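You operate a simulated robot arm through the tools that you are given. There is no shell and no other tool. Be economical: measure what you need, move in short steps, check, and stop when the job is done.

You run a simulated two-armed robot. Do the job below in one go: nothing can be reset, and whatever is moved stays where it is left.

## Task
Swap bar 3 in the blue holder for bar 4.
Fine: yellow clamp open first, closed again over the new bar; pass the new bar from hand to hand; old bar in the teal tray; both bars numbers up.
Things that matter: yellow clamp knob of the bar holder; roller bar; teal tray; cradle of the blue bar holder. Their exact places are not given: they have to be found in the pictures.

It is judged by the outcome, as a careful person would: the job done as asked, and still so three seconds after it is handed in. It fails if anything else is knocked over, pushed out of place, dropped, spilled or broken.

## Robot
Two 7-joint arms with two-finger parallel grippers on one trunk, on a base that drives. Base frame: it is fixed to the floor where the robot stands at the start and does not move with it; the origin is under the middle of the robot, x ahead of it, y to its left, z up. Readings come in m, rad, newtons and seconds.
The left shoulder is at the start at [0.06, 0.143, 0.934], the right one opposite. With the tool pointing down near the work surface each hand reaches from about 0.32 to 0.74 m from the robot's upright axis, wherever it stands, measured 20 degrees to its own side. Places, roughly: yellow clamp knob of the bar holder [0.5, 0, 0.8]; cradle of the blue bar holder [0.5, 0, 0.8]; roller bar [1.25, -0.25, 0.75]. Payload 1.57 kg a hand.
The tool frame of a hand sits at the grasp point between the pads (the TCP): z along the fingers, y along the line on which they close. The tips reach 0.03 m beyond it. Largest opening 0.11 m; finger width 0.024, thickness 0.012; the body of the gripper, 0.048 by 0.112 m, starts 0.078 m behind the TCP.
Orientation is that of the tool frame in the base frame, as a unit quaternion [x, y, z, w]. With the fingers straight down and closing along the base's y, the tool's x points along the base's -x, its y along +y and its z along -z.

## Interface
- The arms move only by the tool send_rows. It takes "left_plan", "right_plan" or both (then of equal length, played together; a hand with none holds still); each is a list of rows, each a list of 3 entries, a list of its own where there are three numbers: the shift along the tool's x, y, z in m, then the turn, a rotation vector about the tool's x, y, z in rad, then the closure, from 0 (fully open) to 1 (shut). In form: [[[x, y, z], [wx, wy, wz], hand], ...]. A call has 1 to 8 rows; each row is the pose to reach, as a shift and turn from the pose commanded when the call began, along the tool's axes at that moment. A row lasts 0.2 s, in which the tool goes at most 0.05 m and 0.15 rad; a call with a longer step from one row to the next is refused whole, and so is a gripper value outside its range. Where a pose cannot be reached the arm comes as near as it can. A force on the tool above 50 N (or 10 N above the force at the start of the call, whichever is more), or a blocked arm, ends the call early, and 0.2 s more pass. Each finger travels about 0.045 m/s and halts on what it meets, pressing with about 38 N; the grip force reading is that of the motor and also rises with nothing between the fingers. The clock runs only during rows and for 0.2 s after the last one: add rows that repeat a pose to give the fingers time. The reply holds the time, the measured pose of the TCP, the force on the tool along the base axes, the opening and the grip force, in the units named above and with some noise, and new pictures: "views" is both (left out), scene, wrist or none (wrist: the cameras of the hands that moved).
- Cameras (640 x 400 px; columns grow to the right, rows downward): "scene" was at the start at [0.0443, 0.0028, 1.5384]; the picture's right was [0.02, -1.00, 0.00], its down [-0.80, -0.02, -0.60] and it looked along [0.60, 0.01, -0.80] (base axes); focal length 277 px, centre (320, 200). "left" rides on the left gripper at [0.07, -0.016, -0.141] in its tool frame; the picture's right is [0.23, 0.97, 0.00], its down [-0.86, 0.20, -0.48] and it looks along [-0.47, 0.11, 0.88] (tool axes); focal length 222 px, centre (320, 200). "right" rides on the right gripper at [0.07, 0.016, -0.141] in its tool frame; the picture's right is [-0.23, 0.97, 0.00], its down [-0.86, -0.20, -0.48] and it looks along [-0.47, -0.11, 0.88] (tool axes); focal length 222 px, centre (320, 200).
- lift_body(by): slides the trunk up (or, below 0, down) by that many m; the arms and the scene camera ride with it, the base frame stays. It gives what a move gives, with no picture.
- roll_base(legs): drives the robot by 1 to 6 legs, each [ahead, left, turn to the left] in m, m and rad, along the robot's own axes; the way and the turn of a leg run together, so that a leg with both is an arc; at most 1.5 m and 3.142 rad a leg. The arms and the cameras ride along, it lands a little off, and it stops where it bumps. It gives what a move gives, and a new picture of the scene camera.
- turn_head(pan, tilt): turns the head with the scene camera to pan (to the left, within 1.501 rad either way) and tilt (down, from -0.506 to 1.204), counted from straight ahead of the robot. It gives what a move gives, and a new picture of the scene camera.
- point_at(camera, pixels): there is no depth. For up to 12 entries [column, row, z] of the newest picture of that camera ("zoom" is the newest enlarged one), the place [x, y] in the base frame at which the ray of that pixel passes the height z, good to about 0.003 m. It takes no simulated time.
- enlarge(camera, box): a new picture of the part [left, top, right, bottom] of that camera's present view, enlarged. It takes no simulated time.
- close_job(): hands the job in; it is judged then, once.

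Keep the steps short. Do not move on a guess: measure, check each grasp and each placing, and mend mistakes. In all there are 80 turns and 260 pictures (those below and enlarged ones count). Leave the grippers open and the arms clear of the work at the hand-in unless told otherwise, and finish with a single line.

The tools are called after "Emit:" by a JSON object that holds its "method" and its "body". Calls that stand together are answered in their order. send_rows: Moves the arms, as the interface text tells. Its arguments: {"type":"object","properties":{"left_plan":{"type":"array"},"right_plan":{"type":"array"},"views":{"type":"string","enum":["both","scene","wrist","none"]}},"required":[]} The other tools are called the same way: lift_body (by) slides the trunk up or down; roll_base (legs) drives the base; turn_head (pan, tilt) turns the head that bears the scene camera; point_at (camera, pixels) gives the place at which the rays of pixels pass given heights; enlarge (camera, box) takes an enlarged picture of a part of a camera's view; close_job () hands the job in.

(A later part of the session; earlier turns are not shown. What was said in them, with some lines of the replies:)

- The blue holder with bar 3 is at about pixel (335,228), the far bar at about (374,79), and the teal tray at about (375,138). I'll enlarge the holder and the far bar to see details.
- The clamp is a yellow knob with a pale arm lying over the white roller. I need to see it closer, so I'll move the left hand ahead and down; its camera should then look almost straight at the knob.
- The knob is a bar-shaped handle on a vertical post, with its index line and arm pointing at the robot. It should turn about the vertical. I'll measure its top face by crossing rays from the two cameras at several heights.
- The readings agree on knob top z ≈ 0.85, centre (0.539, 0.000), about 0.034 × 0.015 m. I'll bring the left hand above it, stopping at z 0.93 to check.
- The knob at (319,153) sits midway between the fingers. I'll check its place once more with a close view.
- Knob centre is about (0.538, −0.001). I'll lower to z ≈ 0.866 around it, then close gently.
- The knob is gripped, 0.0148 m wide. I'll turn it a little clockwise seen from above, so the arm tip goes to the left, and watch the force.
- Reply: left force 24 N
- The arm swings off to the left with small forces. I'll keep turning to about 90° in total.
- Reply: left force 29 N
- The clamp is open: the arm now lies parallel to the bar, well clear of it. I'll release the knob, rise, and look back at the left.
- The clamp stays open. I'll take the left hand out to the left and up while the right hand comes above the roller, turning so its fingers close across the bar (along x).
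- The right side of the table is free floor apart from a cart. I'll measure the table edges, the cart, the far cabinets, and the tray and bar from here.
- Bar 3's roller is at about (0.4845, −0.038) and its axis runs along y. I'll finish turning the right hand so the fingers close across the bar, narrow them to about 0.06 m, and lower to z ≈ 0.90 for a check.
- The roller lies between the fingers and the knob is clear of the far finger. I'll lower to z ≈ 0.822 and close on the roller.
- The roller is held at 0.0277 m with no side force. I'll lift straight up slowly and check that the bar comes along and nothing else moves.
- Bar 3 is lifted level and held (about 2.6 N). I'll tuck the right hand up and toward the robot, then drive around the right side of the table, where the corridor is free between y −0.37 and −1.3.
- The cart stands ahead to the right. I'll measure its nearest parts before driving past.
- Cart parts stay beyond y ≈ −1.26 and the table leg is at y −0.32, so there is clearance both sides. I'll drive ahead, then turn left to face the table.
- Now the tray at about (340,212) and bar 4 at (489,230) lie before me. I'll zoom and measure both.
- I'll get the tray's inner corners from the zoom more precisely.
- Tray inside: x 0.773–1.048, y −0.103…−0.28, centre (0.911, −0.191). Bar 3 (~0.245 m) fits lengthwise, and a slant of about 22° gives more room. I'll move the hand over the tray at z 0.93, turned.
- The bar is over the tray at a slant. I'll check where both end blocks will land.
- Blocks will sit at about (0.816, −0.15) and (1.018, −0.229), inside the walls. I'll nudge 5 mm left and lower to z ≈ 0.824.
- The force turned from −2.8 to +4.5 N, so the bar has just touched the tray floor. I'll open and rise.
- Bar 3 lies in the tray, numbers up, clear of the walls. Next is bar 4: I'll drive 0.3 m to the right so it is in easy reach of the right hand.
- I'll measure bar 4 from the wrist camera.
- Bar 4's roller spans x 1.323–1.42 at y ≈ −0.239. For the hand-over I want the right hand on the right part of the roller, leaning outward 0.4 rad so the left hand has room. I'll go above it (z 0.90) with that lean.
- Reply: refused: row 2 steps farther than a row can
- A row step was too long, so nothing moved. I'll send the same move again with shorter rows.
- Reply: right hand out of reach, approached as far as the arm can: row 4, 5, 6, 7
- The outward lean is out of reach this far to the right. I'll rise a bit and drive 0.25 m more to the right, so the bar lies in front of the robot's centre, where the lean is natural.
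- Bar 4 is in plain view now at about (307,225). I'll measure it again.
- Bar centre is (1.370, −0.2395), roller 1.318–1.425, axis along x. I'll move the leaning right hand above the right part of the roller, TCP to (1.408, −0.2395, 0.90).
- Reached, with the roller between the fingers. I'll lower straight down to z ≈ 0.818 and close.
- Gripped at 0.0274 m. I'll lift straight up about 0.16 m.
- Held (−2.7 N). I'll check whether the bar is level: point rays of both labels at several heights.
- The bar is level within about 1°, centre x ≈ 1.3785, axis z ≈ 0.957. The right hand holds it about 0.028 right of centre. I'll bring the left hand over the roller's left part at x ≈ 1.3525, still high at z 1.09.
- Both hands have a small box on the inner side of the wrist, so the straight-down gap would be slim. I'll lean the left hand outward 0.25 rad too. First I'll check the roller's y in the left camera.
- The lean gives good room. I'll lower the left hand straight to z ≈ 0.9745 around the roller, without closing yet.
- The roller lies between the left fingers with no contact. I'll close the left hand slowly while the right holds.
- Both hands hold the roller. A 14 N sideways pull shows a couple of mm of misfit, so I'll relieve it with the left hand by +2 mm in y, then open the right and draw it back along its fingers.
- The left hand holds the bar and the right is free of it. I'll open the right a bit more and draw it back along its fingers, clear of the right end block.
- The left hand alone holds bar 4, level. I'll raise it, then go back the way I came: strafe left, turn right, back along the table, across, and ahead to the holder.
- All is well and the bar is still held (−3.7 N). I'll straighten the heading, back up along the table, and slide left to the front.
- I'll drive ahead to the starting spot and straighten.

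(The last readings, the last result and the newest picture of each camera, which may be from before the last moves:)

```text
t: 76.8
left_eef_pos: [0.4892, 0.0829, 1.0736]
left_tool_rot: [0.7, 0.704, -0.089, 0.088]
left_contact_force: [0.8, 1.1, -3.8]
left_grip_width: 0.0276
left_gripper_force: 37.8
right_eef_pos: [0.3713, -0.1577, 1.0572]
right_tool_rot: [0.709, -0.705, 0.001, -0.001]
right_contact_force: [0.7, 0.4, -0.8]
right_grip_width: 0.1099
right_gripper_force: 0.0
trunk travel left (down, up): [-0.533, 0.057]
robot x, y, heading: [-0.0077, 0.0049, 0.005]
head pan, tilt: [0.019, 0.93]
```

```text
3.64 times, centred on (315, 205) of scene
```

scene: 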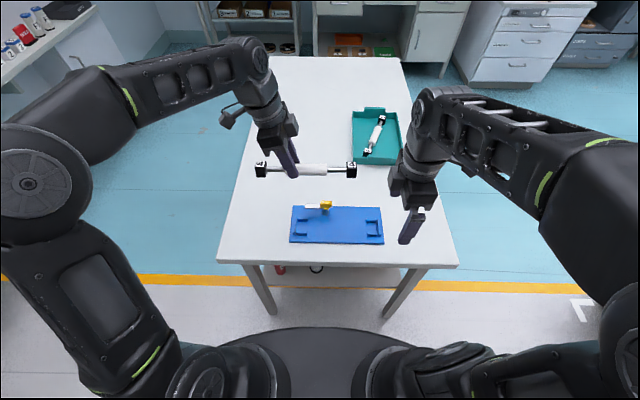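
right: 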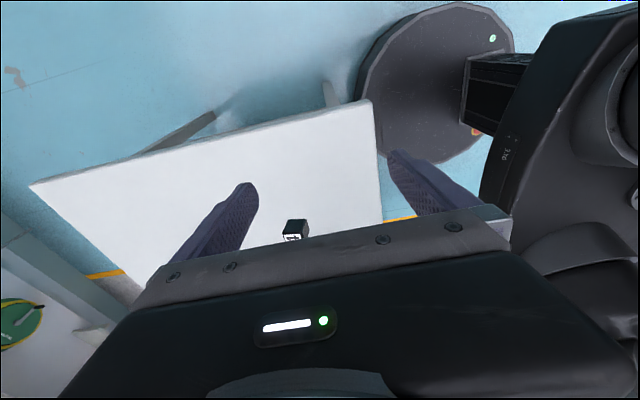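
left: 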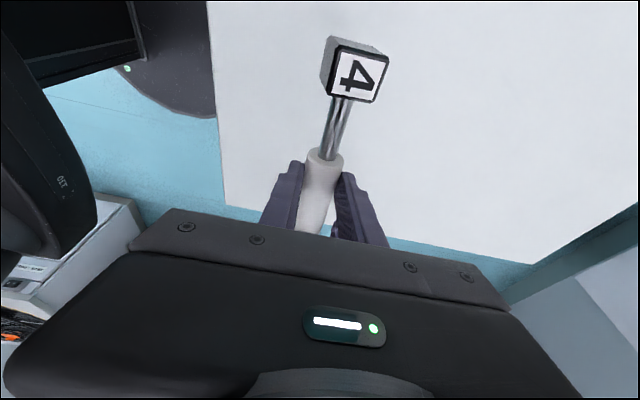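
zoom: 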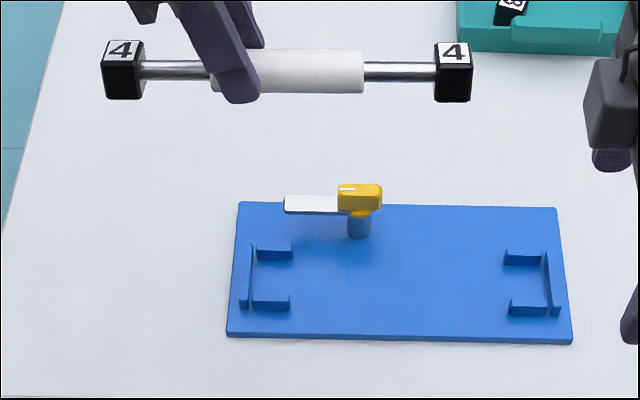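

I'll take closer views of the holder and of the held bar to measure both in the same camera.

Emit:
{"method": "enlarge", "body": {"camera": "scene", "box": [284, 196, 392, 250]}}

Emit:
{"method": "enlarge", "body": {"camera": "scene", "box": [246, 145, 366, 195]}}

Emit:
{"method": "enlarge", "body": {"camera": "left", "box": [0, 0, 640, 400]}}

```text
5.93 times, centred on (338, 223) of scene
```

zoom: 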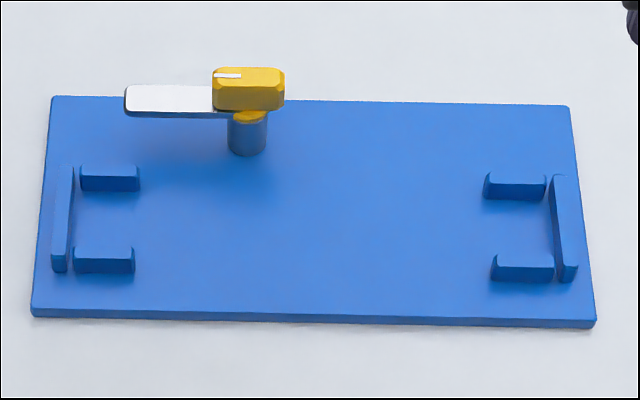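

```text
5.33 times, centred on (306, 170) of scene
```

zoom: 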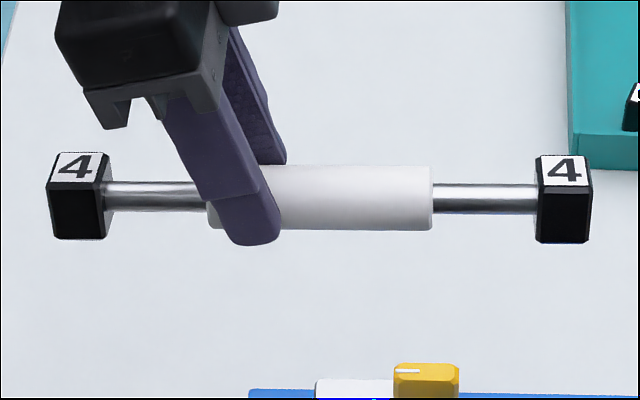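

```text
1.00 times, centred on (320, 200) of left
```

zoom: 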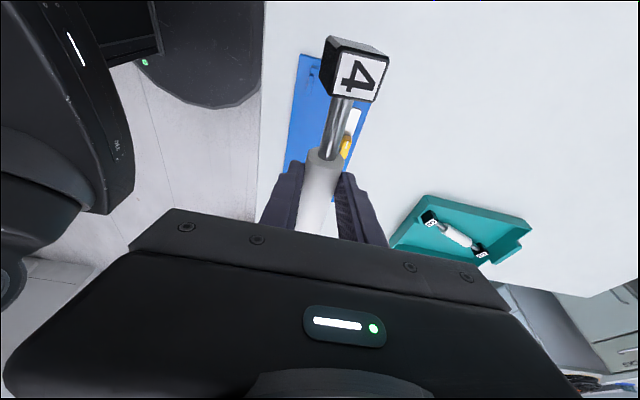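

I'll turn these picture points into places: cradle walls at z ≈ 0.797, knob top at 0.85, and held labels at about 1.07.

Emit:
{"method": "point_at", "body": {"camera": "scene", "pixels": [[302.2, 219.3, 0.797], [301.7, 230.9, 0.797], [296.0, 226.4, 0.797], [370.9, 220.5, 0.797], [372.1, 232.3, 0.797], [377.0, 225.5, 0.797], [325.7, 202.4, 0.85], [260.4, 163.8, 1.07], [352.0, 164.6, 1.07], [260.4, 163.8, 1.08], [352.0, 164.6, 1.08]]}}

Emit:
{"method": "point_at", "body": {"camera": "left", "pixels": [[356, 74, 1.06], [356, 74, 1.07], [356, 74, 1.08], [340, 125, 1.056], [326, 160, 1.056]]}}

```text
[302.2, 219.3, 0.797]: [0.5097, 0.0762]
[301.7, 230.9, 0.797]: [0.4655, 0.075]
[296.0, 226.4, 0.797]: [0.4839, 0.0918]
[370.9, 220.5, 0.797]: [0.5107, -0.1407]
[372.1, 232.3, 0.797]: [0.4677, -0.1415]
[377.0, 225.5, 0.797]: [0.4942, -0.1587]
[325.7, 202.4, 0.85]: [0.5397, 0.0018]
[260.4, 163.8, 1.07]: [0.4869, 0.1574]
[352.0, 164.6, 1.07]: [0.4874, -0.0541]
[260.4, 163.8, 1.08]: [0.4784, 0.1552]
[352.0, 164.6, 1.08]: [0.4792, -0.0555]
```

```text
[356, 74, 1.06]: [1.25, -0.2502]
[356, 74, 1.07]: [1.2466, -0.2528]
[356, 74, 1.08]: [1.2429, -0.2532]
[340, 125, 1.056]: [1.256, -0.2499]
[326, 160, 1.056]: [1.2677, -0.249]
```

The held bar's centre is at (0.487, 0.0517), level. The cradle's centre is at about (0.485, −0.0335), with ±3 mm room lengthwise and more across. I'll move over the cradle and down to z ≈ 0.974, then measure again.

Emit:
{"method": "send_rows", "body": {"left_plan": [[[-0.0275, -0.001, 0.007], [0, 0, 0], 1], [[-0.055, -0.002, 0.014], [0, 0, 0], 1], [[-0.0826, -0.003, 0.021], [0, 0, 0], 1], [[-0.0745, -0.003, 0.0534], [0, 0, 0], 1], [[-0.0662, -0.003, 0.0857], [0, 0, 0], 1], [[-0.0579, -0.003, 0.1179], [0, 0, 0], 1], [[-0.0579, -0.003, 0.1179], [0, 0, 0], 1]], "views": "both"}}

Emit:
{"method": "enlarge", "body": {"camera": "scene", "box": [274, 165, 396, 245]}}

```text
t: 78.4
left_eef_pos: [0.4849, -0.0011, 0.9743]
left_tool_rot: [0.7, 0.703, -0.088, 0.088]
left_contact_force: [0.2, 0.3, -2.6]
left_grip_width: 0.0273
left_gripper_force: 38.0
right_eef_pos: [0.37, -0.1572, 1.0576]
right_tool_rot: [0.709, -0.705, 0.001, -0.001]
right_contact_force: [-0.2, -0.2, 0.3]
right_grip_width: 0.1102
right_gripper_force: 0.0
trunk travel left (down, up): [-0.533, 0.057]
robot x, y, heading: [-0.0061, 0.0037, 0.006]
head pan, tilt: [0.019, 0.93]
```

scene: 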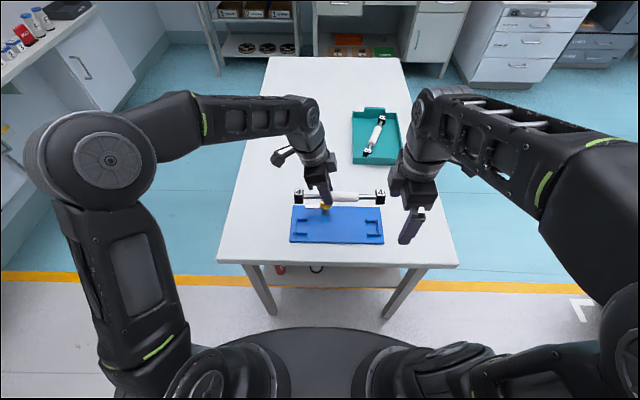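
left: 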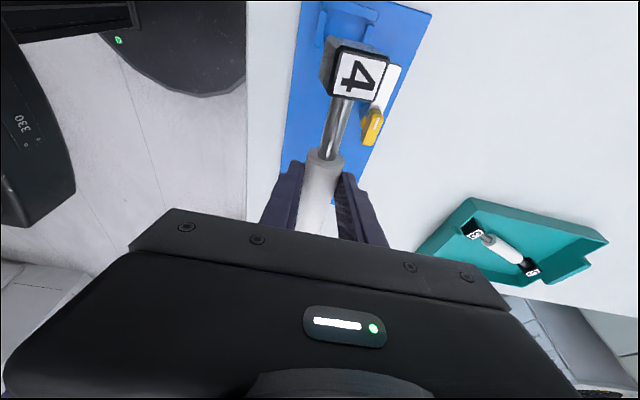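

```text
5.00 times, centred on (335, 205) of scene
```

zoom: 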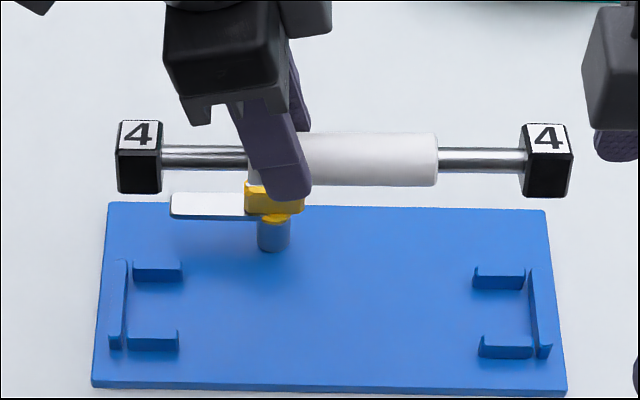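

Emit:
{"method": "point_at", "body": {"camera": "scene", "pixels": [[298.8, 191.8, 0.971], [380.6, 192.4, 0.971], [295.8, 225.6, 0.797], [377.2, 225.6, 0.797]]}}

Emit:
{"method": "point_at", "body": {"camera": "left", "pixels": [[359, 74, 0.971], [334, 139, 0.957]]}}

```text
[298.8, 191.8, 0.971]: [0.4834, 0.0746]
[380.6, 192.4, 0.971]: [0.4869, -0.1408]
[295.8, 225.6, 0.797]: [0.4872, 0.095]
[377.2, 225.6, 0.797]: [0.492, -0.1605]
```

```text
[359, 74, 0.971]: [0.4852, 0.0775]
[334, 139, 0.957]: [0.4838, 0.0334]
```

The held labels now match where bar 3's labels were when seated, within about 1–2 mm. I'll lower straight down to z ≈ 0.85 and look.

Emit:
{"method": "send_rows", "body": {"left_plan": [[[0.0086, -0.001, 0.0339], [0, 0, 0], 1], [[0.0173, -0.001, 0.0678], [0, 0, 0], 1], [[0.0247, -0.001, 0.0969], [0, 0, 0], 1], [[0.0307, -0.001, 0.1204], [0, 0, 0], 1], [[0.0307, -0.001, 0.1204], [0, 0, 0], 1]], "views": "both"}}

Emit:
{"method": "enlarge", "body": {"camera": "scene", "box": [284, 190, 392, 250]}}

```text
t: 79.6
left_eef_pos: [0.4857, 0.0017, 0.8495]
left_tool_rot: [0.698, 0.705, -0.087, 0.089]
left_contact_force: [-0.4, -1.3, -2.4]
left_grip_width: 0.0274
left_gripper_force: 37.5
right_eef_pos: [0.3701, -0.1569, 1.057]
right_tool_rot: [0.709, -0.705, 0.002, -0.001]
right_contact_force: [-1.1, -0.9, 0.5]
right_grip_width: 0.1099
right_gripper_force: 0.1
trunk travel left (down, up): [-0.533, 0.057]
robot x, y, heading: [-0.0085, 0.0038, 0.006]
head pan, tilt: [0.019, 0.93]
```

scene: 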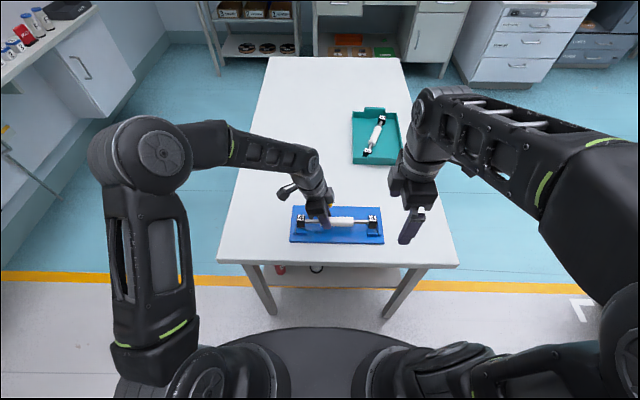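
left: 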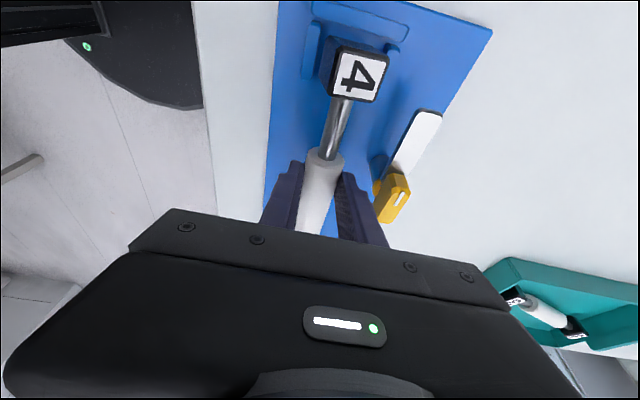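

```text
5.93 times, centred on (338, 220) of scene
```

zoom: 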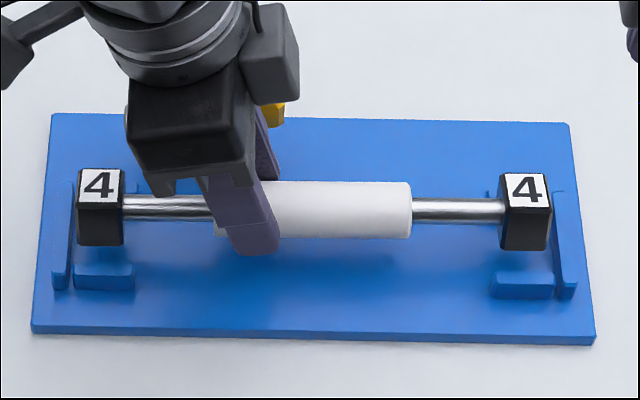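

The blocks hang right above the cradle with gaps on both ends. I'll lower in small steps to z ≈ 0.825.

Emit:
{"method": "send_rows", "body": {"left_plan": [[[0.0025, -0.001, 0.0097], [0, 0, 0], 1], [[0.0044, -0.001, 0.0174], [0, 0, 0], 1], [[0.0061, -0.001, 0.024], [0, 0, 0], 1], [[0.0061, -0.001, 0.024], [0, 0, 0], 1]], "views": "wrist"}}

Emit:
{"method": "enlarge", "body": {"camera": "scene", "box": [284, 190, 392, 250]}}

```text
t: 80.6
left_eef_pos: [0.4826, -0.0026, 0.8261]
left_tool_rot: [0.7, 0.703, -0.088, 0.089]
left_contact_force: [-1.2, -1.3, 10.6]
left_grip_width: 0.0278
left_gripper_force: 37.7
right_eef_pos: [0.3693, -0.1579, 1.0573]
right_tool_rot: [0.709, -0.705, 0.002, -0.001]
right_contact_force: [0.6, -0.3, 0.7]
right_grip_width: 0.1098
right_gripper_force: 0.0
trunk travel left (down, up): [-0.533, 0.057]
robot x, y, heading: [-0.009, 0.0031, 0.01]
head pan, tilt: [0.019, 0.93]
```

left: 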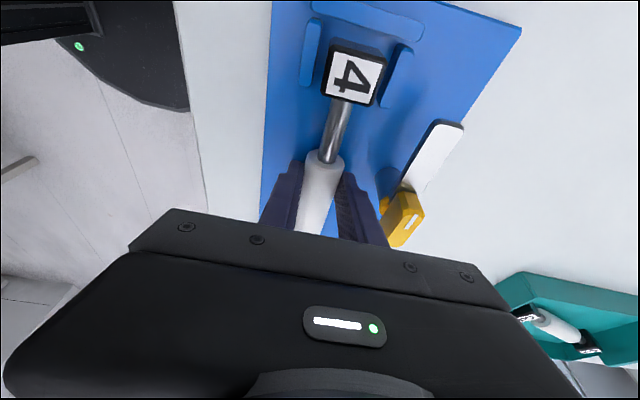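

```text
5.93 times, centred on (338, 220) of scene
```

zoom: 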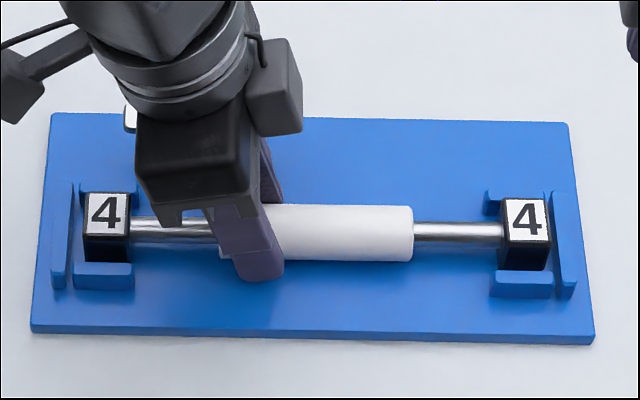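

Contact: about 13 N on touching. I'll verify it is seated by comparing label places with bar 3's.

Emit:
{"method": "point_at", "body": {"camera": "scene", "pixels": [[301.7, 222.0, 0.81], [372.9, 223.4, 0.81], [301.7, 222.0, 0.82], [372.9, 223.4, 0.82]]}}

Emit:
{"method": "point_at", "body": {"camera": "left", "pixels": [[354, 77, 0.81], [354, 77, 0.82]]}}

Emit:
{"method": "enlarge", "body": {"camera": "scene", "box": [290, 210, 322, 240]}}

Emit:
{"method": "enlarge", "body": {"camera": "scene", "box": [358, 210, 390, 240]}}

```text
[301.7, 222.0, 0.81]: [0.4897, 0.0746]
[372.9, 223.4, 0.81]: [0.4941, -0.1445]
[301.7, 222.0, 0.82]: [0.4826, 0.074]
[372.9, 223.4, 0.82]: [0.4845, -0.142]
```

```text
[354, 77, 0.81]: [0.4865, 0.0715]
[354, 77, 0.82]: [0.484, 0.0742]
```

```text
13.33 times, centred on (306, 225) of scene
```

zoom: 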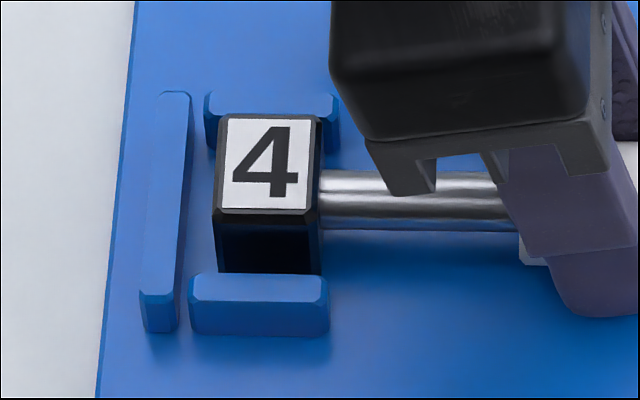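

```text
13.33 times, centred on (374, 225) of scene
```

zoom: 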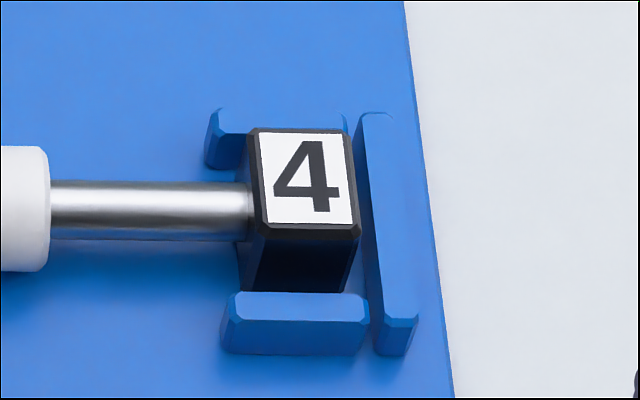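

Both blocks sit inside their cradle walls, with the same picture relation as bar 3 had. I'll open the left fingers modestly (knob clearance) and rise along the fingers.

Emit:
{"method": "send_rows", "body": {"left_plan": [[[0, 0, 0], [0, 0, 0], 0.7], [[0, 0, 0], [0, 0, 0], 0.62], [[0, 0, 0], [0, 0, 0], 0.6], [[0, 0, -0.03], [0, 0, 0], 0.6], [[0, 0, -0.06], [0, 0, 0], 0.6], [[0, 0, -0.1], [0, 0, 0], 0.6], [[0, 0, -0.14], [0, 0, 0], 0.6]], "views": "wrist"}}

Emit:
{"method": "enlarge", "body": {"camera": "scene", "box": [284, 190, 392, 250]}}

```text
t: 82.2
left_eef_pos: [0.4848, 0.0322, 0.9611]
left_tool_rot: [0.699, 0.704, -0.087, 0.089]
left_contact_force: [-0.2, 0.1, 0.4]
left_grip_width: 0.044
left_gripper_force: 0.1
right_eef_pos: [0.3695, -0.1568, 1.0578]
right_tool_rot: [0.709, -0.705, 0.002, -0.002]
right_contact_force: [-0.2, 0.2, -0.2]
right_grip_width: 0.1101
right_gripper_force: 0.0
trunk travel left (down, up): [-0.533, 0.057]
robot x, y, heading: [-0.0083, 0.0044, 0.003]
head pan, tilt: [0.019, 0.93]
```

left: 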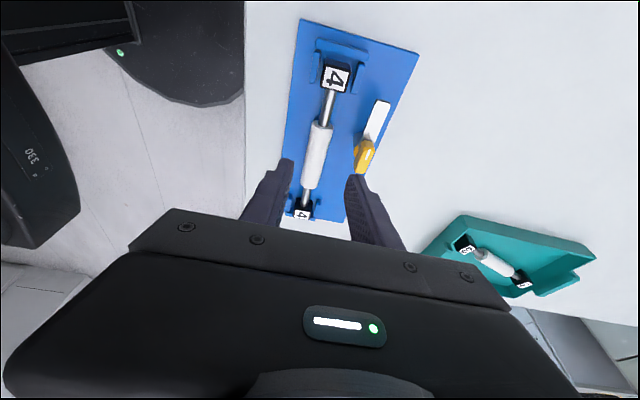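

```text
5.93 times, centred on (338, 220) of scene
```

zoom: 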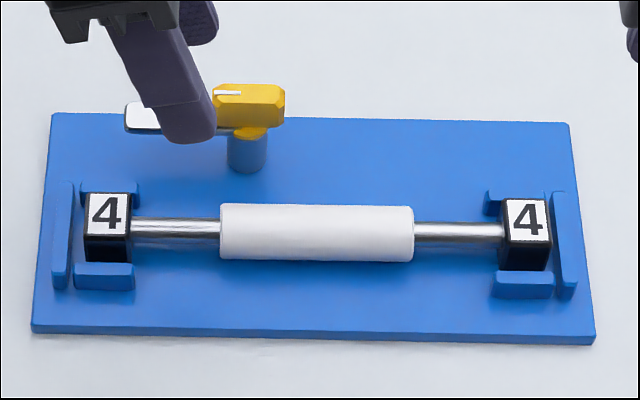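

Bar 4 is seated, numbers up. Next the clamp: the knob is turned along y, so the left hand's fingers (closing along x) already suit it. I'll remove the lean and go above the knob.

Emit:
{"method": "send_rows", "body": {"left_plan": [[[-0.008, 0.014, 0.002], [0, 0.08, 0], 0.6], [[-0.015, 0.028, 0.004], [0, 0.16, 0], 0.6], [[-0.023, 0.042, 0.006], [0, 0.25, 0], 0.6], [[-0.03, 0.055, 0.0077], [0, 0.25, 0], 0.6], [[-0.03, 0.055, 0.0077], [0, 0.25, 0], 0.6]], "views": "wrist"}}

Emit:
{"method": "enlarge", "body": {"camera": "scene", "box": [284, 170, 392, 250]}}

```text
t: 83.4
left_eef_pos: [0.5388, 0.0027, 0.9614]
left_tool_rot: [0.706, 0.709, 0.0, -0.001]
left_contact_force: [-0.8, 0.1, 0.2]
left_grip_width: 0.0441
left_gripper_force: 0.1
right_eef_pos: [0.3707, -0.1568, 1.0576]
right_tool_rot: [0.709, -0.705, 0.001, -0.001]
right_contact_force: [0.3, -0.4, -0.6]
right_grip_width: 0.11
right_gripper_force: 0.0
trunk travel left (down, up): [-0.533, 0.057]
robot x, y, heading: [-0.0125, 0.0048, 0.0]
head pan, tilt: [0.019, 0.93]
```

left: 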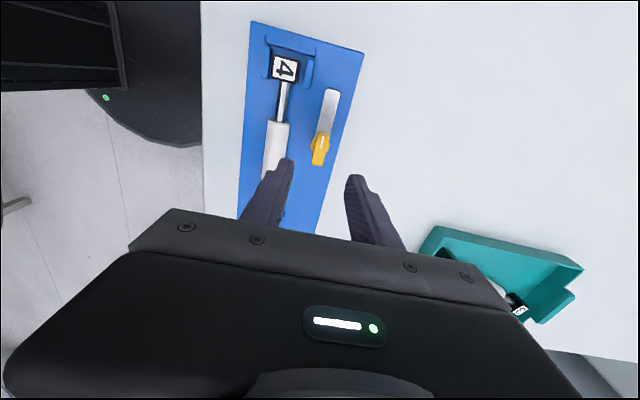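

```text
5.00 times, centred on (338, 210) of scene
```

zoom: 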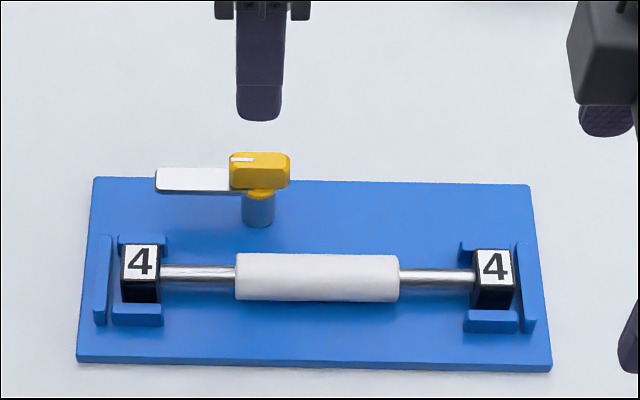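

Emit:
{"method": "point_at", "body": {"camera": "left", "pixels": [[319.5, 150, 0.85], [322, 136, 0.85], [318, 164, 0.85]]}}

Emit:
{"method": "send_rows", "body": {"left_plan": [[[0, 0.001, 0.03], [0, 0, 0], 0.6], [[0, 0.001, 0.06], [0, 0, 0], 0.6], [[0, 0.001, 0.085], [0, 0, 0], 0.6], [[0, 0.001, 0.097], [0, 0, 0], 0.6], [[0, 0.001, 0.097], [0, 0, 0], 0.6]], "views": "wrist"}}

```text
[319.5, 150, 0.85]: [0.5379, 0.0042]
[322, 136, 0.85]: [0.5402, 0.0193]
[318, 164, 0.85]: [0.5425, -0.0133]
```

```text
t: 84.6
left_eef_pos: [0.5395, 0.0026, 0.8628]
left_tool_rot: [0.705, 0.709, 0.0, 0.0]
left_contact_force: [0.2, -0.5, -0.2]
left_grip_width: 0.044
left_gripper_force: 0.0
right_eef_pos: [0.3704, -0.1573, 1.0573]
right_tool_rot: [0.709, -0.705, 0.001, -0.001]
right_contact_force: [0.0, -0.5, -1.0]
right_grip_width: 0.1099
right_gripper_force: 0.0
trunk travel left (down, up): [-0.533, 0.057]
robot x, y, heading: [-0.012, 0.0046, 0.003]
head pan, tilt: [0.019, 0.93]
```

left: 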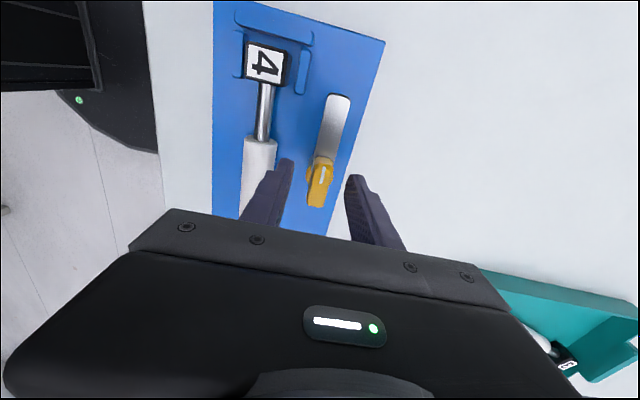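

The fingers are around the knob. I'll close on it.

Emit:
{"method": "send_rows", "body": {"left_plan": [[[0, 0, 0], [0, 0, 0], 0.75], [[0, 0, 0], [0, 0, 0], 0.85], [[0, 0, 0], [0, 0, 0], 1], [[0, 0, 0], [0, 0, 0], 1]], "views": "none"}}

```text
t: 85.6
left_eef_pos: [0.5391, 0.002, 0.8639]
left_tool_rot: [0.705, 0.709, 0.0, 0.0]
left_contact_force: [-0.3, -0.3, 0.1]
left_grip_width: 0.015
left_gripper_force: 29.2
right_eef_pos: [0.3695, -0.1569, 1.0584]
right_tool_rot: [0.708, -0.706, 0.001, -0.001]
right_contact_force: [-0.3, -0.5, -0.9]
right_grip_width: 0.1102
right_gripper_force: 0.0
trunk travel left (down, up): [-0.533, 0.057]
robot x, y, heading: [-0.0129, 0.0036, 0.003]
head pan, tilt: [0.019, 0.93]
```

The knob is gripped (0.015 m, no side force). I'll turn it back counter-clockwise seen from above, total about 1.57 rad, starting with 1.17.

Emit:
{"method": "send_rows", "body": {"left_plan": [[[0, 0, 0], [0, 0, -0.15], 1], [[0, 0, 0], [0, 0, -0.3], 1], [[0, 0, 0], [0, 0, -0.45], 1], [[0, 0, 0], [0, 0, -0.6], 1], [[0, 0, 0], [0, 0, -0.75], 1], [[0, 0, 0], [0, 0, -0.9], 1], [[0, 0, 0], [0, 0, -1.05], 1], [[0, 0, 0], [0, 0, -1.17], 1]], "views": "wrist"}}

Emit:
{"method": "enlarge", "body": {"camera": "scene", "box": [284, 170, 392, 250]}}

```text
t: 87.4
left_eef_pos: [0.5382, 0.0005, 0.8633]
left_tool_rot: [0.195, 0.981, 0.001, -0.002]
left_contact_force: [-14.2, -9.8, 0.6]
left_grip_width: 0.0147
left_gripper_force: 30.4
right_eef_pos: [0.3682, -0.1583, 1.058]
right_tool_rot: [0.71, -0.704, 0.002, -0.001]
right_contact_force: [-1.0, 0.1, 0.0]
right_grip_width: 0.11
right_gripper_force: 0.0
trunk travel left (down, up): [-0.533, 0.057]
robot x, y, heading: [-0.0095, 0.0026, 0.008]
head pan, tilt: [0.019, 0.93]
```

left: 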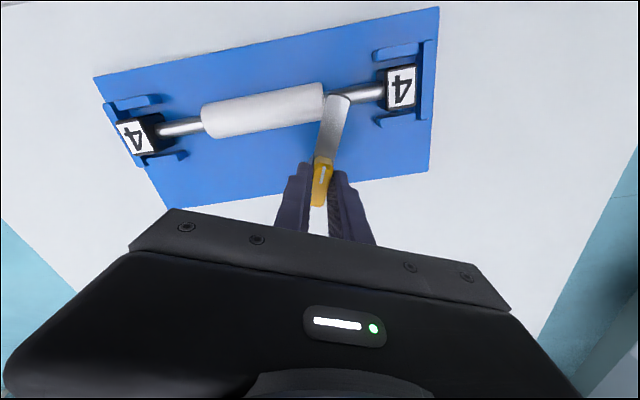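

```text
5.00 times, centred on (338, 210) of scene
```

zoom: 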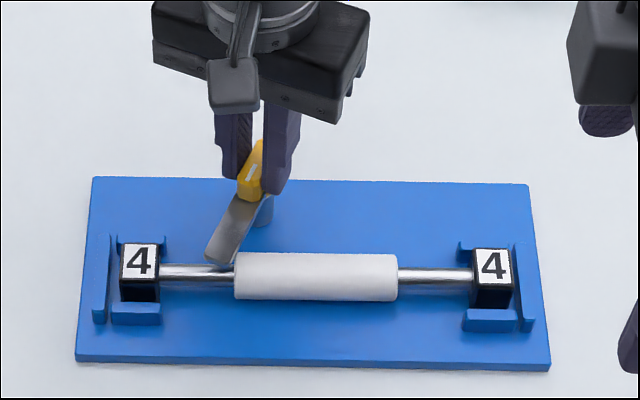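

The arm is coming over the roller. I'll turn the last 0.4 rad.

Emit:
{"method": "send_rows", "body": {"left_plan": [[[0, 0.0, 0], [0, 0, -0.1], 1], [[0, 0.0, 0], [0, 0, -0.2], 1], [[0, 0.0, 0], [0, 0, -0.3], 1], [[0, 0.0, 0], [0, 0, -0.4], 1], [[0, 0, 0], [0, 0, -0.4], 1]], "views": "wrist"}}

Emit:
{"method": "enlarge", "body": {"camera": "scene", "box": [284, 170, 392, 250]}}

```text
t: 88.6
left_eef_pos: [0.5373, 0.003, 0.8644]
left_tool_rot: [-0.002, 1.0, 0.0, -0.002]
left_contact_force: [-18.9, -14.3, -0.3]
left_grip_width: 0.0148
left_gripper_force: 30.4
right_eef_pos: [0.3692, -0.1579, 1.0578]
right_tool_rot: [0.709, -0.705, 0.001, -0.002]
right_contact_force: [-0.2, -0.1, 0.0]
right_grip_width: 0.1101
right_gripper_force: 0.0
trunk travel left (down, up): [-0.533, 0.057]
robot x, y, heading: [-0.0085, 0.0077, 0.008]
head pan, tilt: [0.019, 0.93]
```

left: 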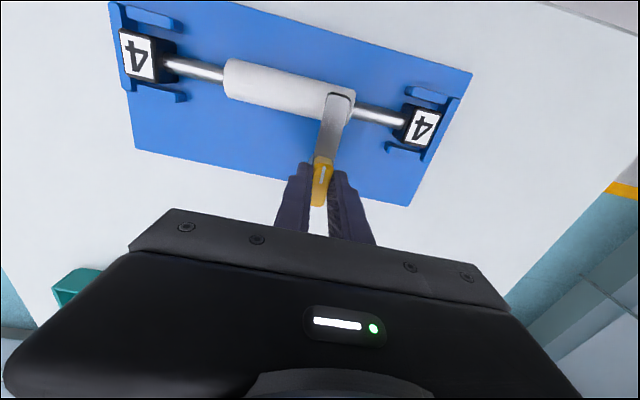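

```text
5.00 times, centred on (338, 210) of scene
```

zoom: 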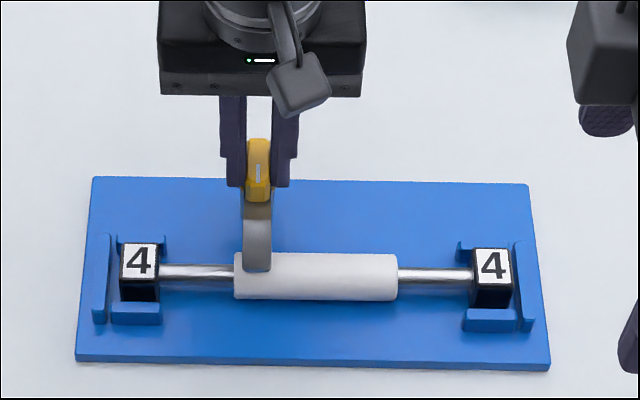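

The arm lies over the new roller as at the start. I'll release the knob, rise and take the hand aside.

Emit:
{"method": "send_rows", "body": {"left_plan": [[[0, 0, 0], [0, 0, 0], 0.8], [[0, 0, 0], [0, 0, 0], 0.65], [[0, 0, 0], [0, 0, 0], 0.6], [[0, 0, -0.04], [0, 0, 0], 0.6], [[0, 0, -0.085], [0, 0, 0], 0.6], [[0, 0, -0.13], [0, 0, 0], 0.5], [[0, 0.045, -0.15], [0, 0, 0], 0.3], [[0, 0.09, -0.16], [0, 0, 0], 0.1]], "views": "none"}}

Emit:
{"method": "send_rows", "body": {"left_plan": [[[0, 0.045, -0.02], [0, 0, 0], 0], [[0.03, 0.08, -0.04], [0, 0, 0], 0], [[0.06, 0.11, -0.05], [0, 0, 0], 0], [[0.06, 0.11, -0.05], [0, 0, 0], 0]], "views": "both"}}

Emit:
{"method": "enlarge", "body": {"camera": "scene", "box": [284, 180, 392, 250]}}

Emit:
{"method": "enlarge", "body": {"camera": "scene", "box": [330, 95, 426, 175]}}

```text
t: 90.4
left_eef_pos: [0.5364, 0.0932, 1.0248]
left_tool_rot: [-0.003, 1.0, 0.0, -0.002]
left_contact_force: [0.1, 0.2, 0.4]
left_grip_width: 0.0991
left_gripper_force: 0.0
right_eef_pos: [0.3691, -0.1566, 1.0592]
right_tool_rot: [0.708, -0.706, 0.002, -0.002]
right_contact_force: [0.5, 0.7, 0.4]
right_grip_width: 0.11
right_gripper_force: 0.1
trunk travel left (down, up): [-0.533, 0.057]
robot x, y, heading: [-0.0097, 0.0082, 0.001]
head pan, tilt: [0.019, 0.93]
```

```text
refused: row 2 steps farther than a row can; nothing moved
```

```text
5.71 times, centred on (338, 215) of scene
```

zoom: 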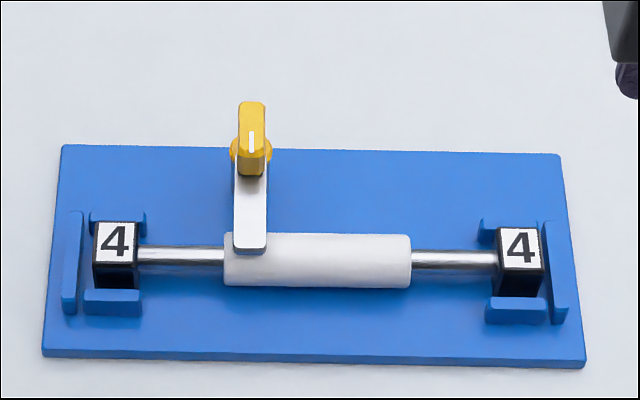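

```text
5.00 times, centred on (378, 135) of scene
```

zoom: 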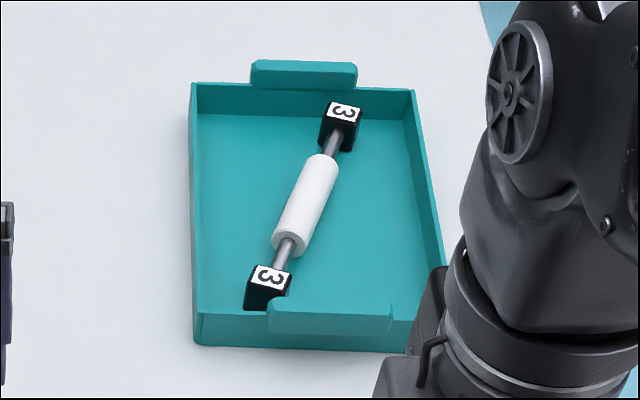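

All matches the start picture: the clamp is closed over bar 4, and bar 3 lies flat in the tray, numbers up. I'll move the left hand a bit further clear and fully open it.

Emit:
{"method": "send_rows", "body": {"left_plan": [[[0.01, 0.03, -0.02], [0, 0, 0], 0], [[0.03, 0.06, -0.03], [0, 0, 0], 0], [[0.05, 0.09, -0.04], [0, 0, 0], 0], [[0.05, 0.09, -0.04], [0, 0, 0], 0]], "views": "scene"}}

```text
t: 91.4
left_eef_pos: [0.4889, 0.1829, 1.0635]
left_tool_rot: [-0.002, 1.0, 0.0, 0.0]
left_contact_force: [0.3, -0.6, 0.0]
left_grip_width: 0.1099
left_gripper_force: 0.0
right_eef_pos: [0.3707, -0.1581, 1.0581]
right_tool_rot: [0.708, -0.706, 0.001, -0.001]
right_contact_force: [0.2, 0.1, -0.3]
right_grip_width: 0.1098
right_gripper_force: 0.0
trunk travel left (down, up): [-0.533, 0.057]
robot x, y, heading: [-0.0097, 0.0047, 0.01]
head pan, tilt: [0.019, 0.93]
```

scene: 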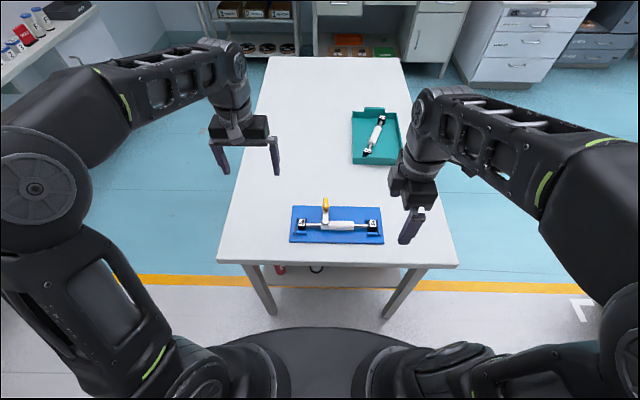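

Both hands are open and clear and nothing else has been disturbed, so I'm handing in.

Emit:
{"method": "close_job", "body": {}}

```text
The job is handed in.
```

Bar 4 is in the blue holder with the yellow clamp closed over it, after being passed from the right hand to the left, and bar 3 is in the teal tray; both have their numbers up.
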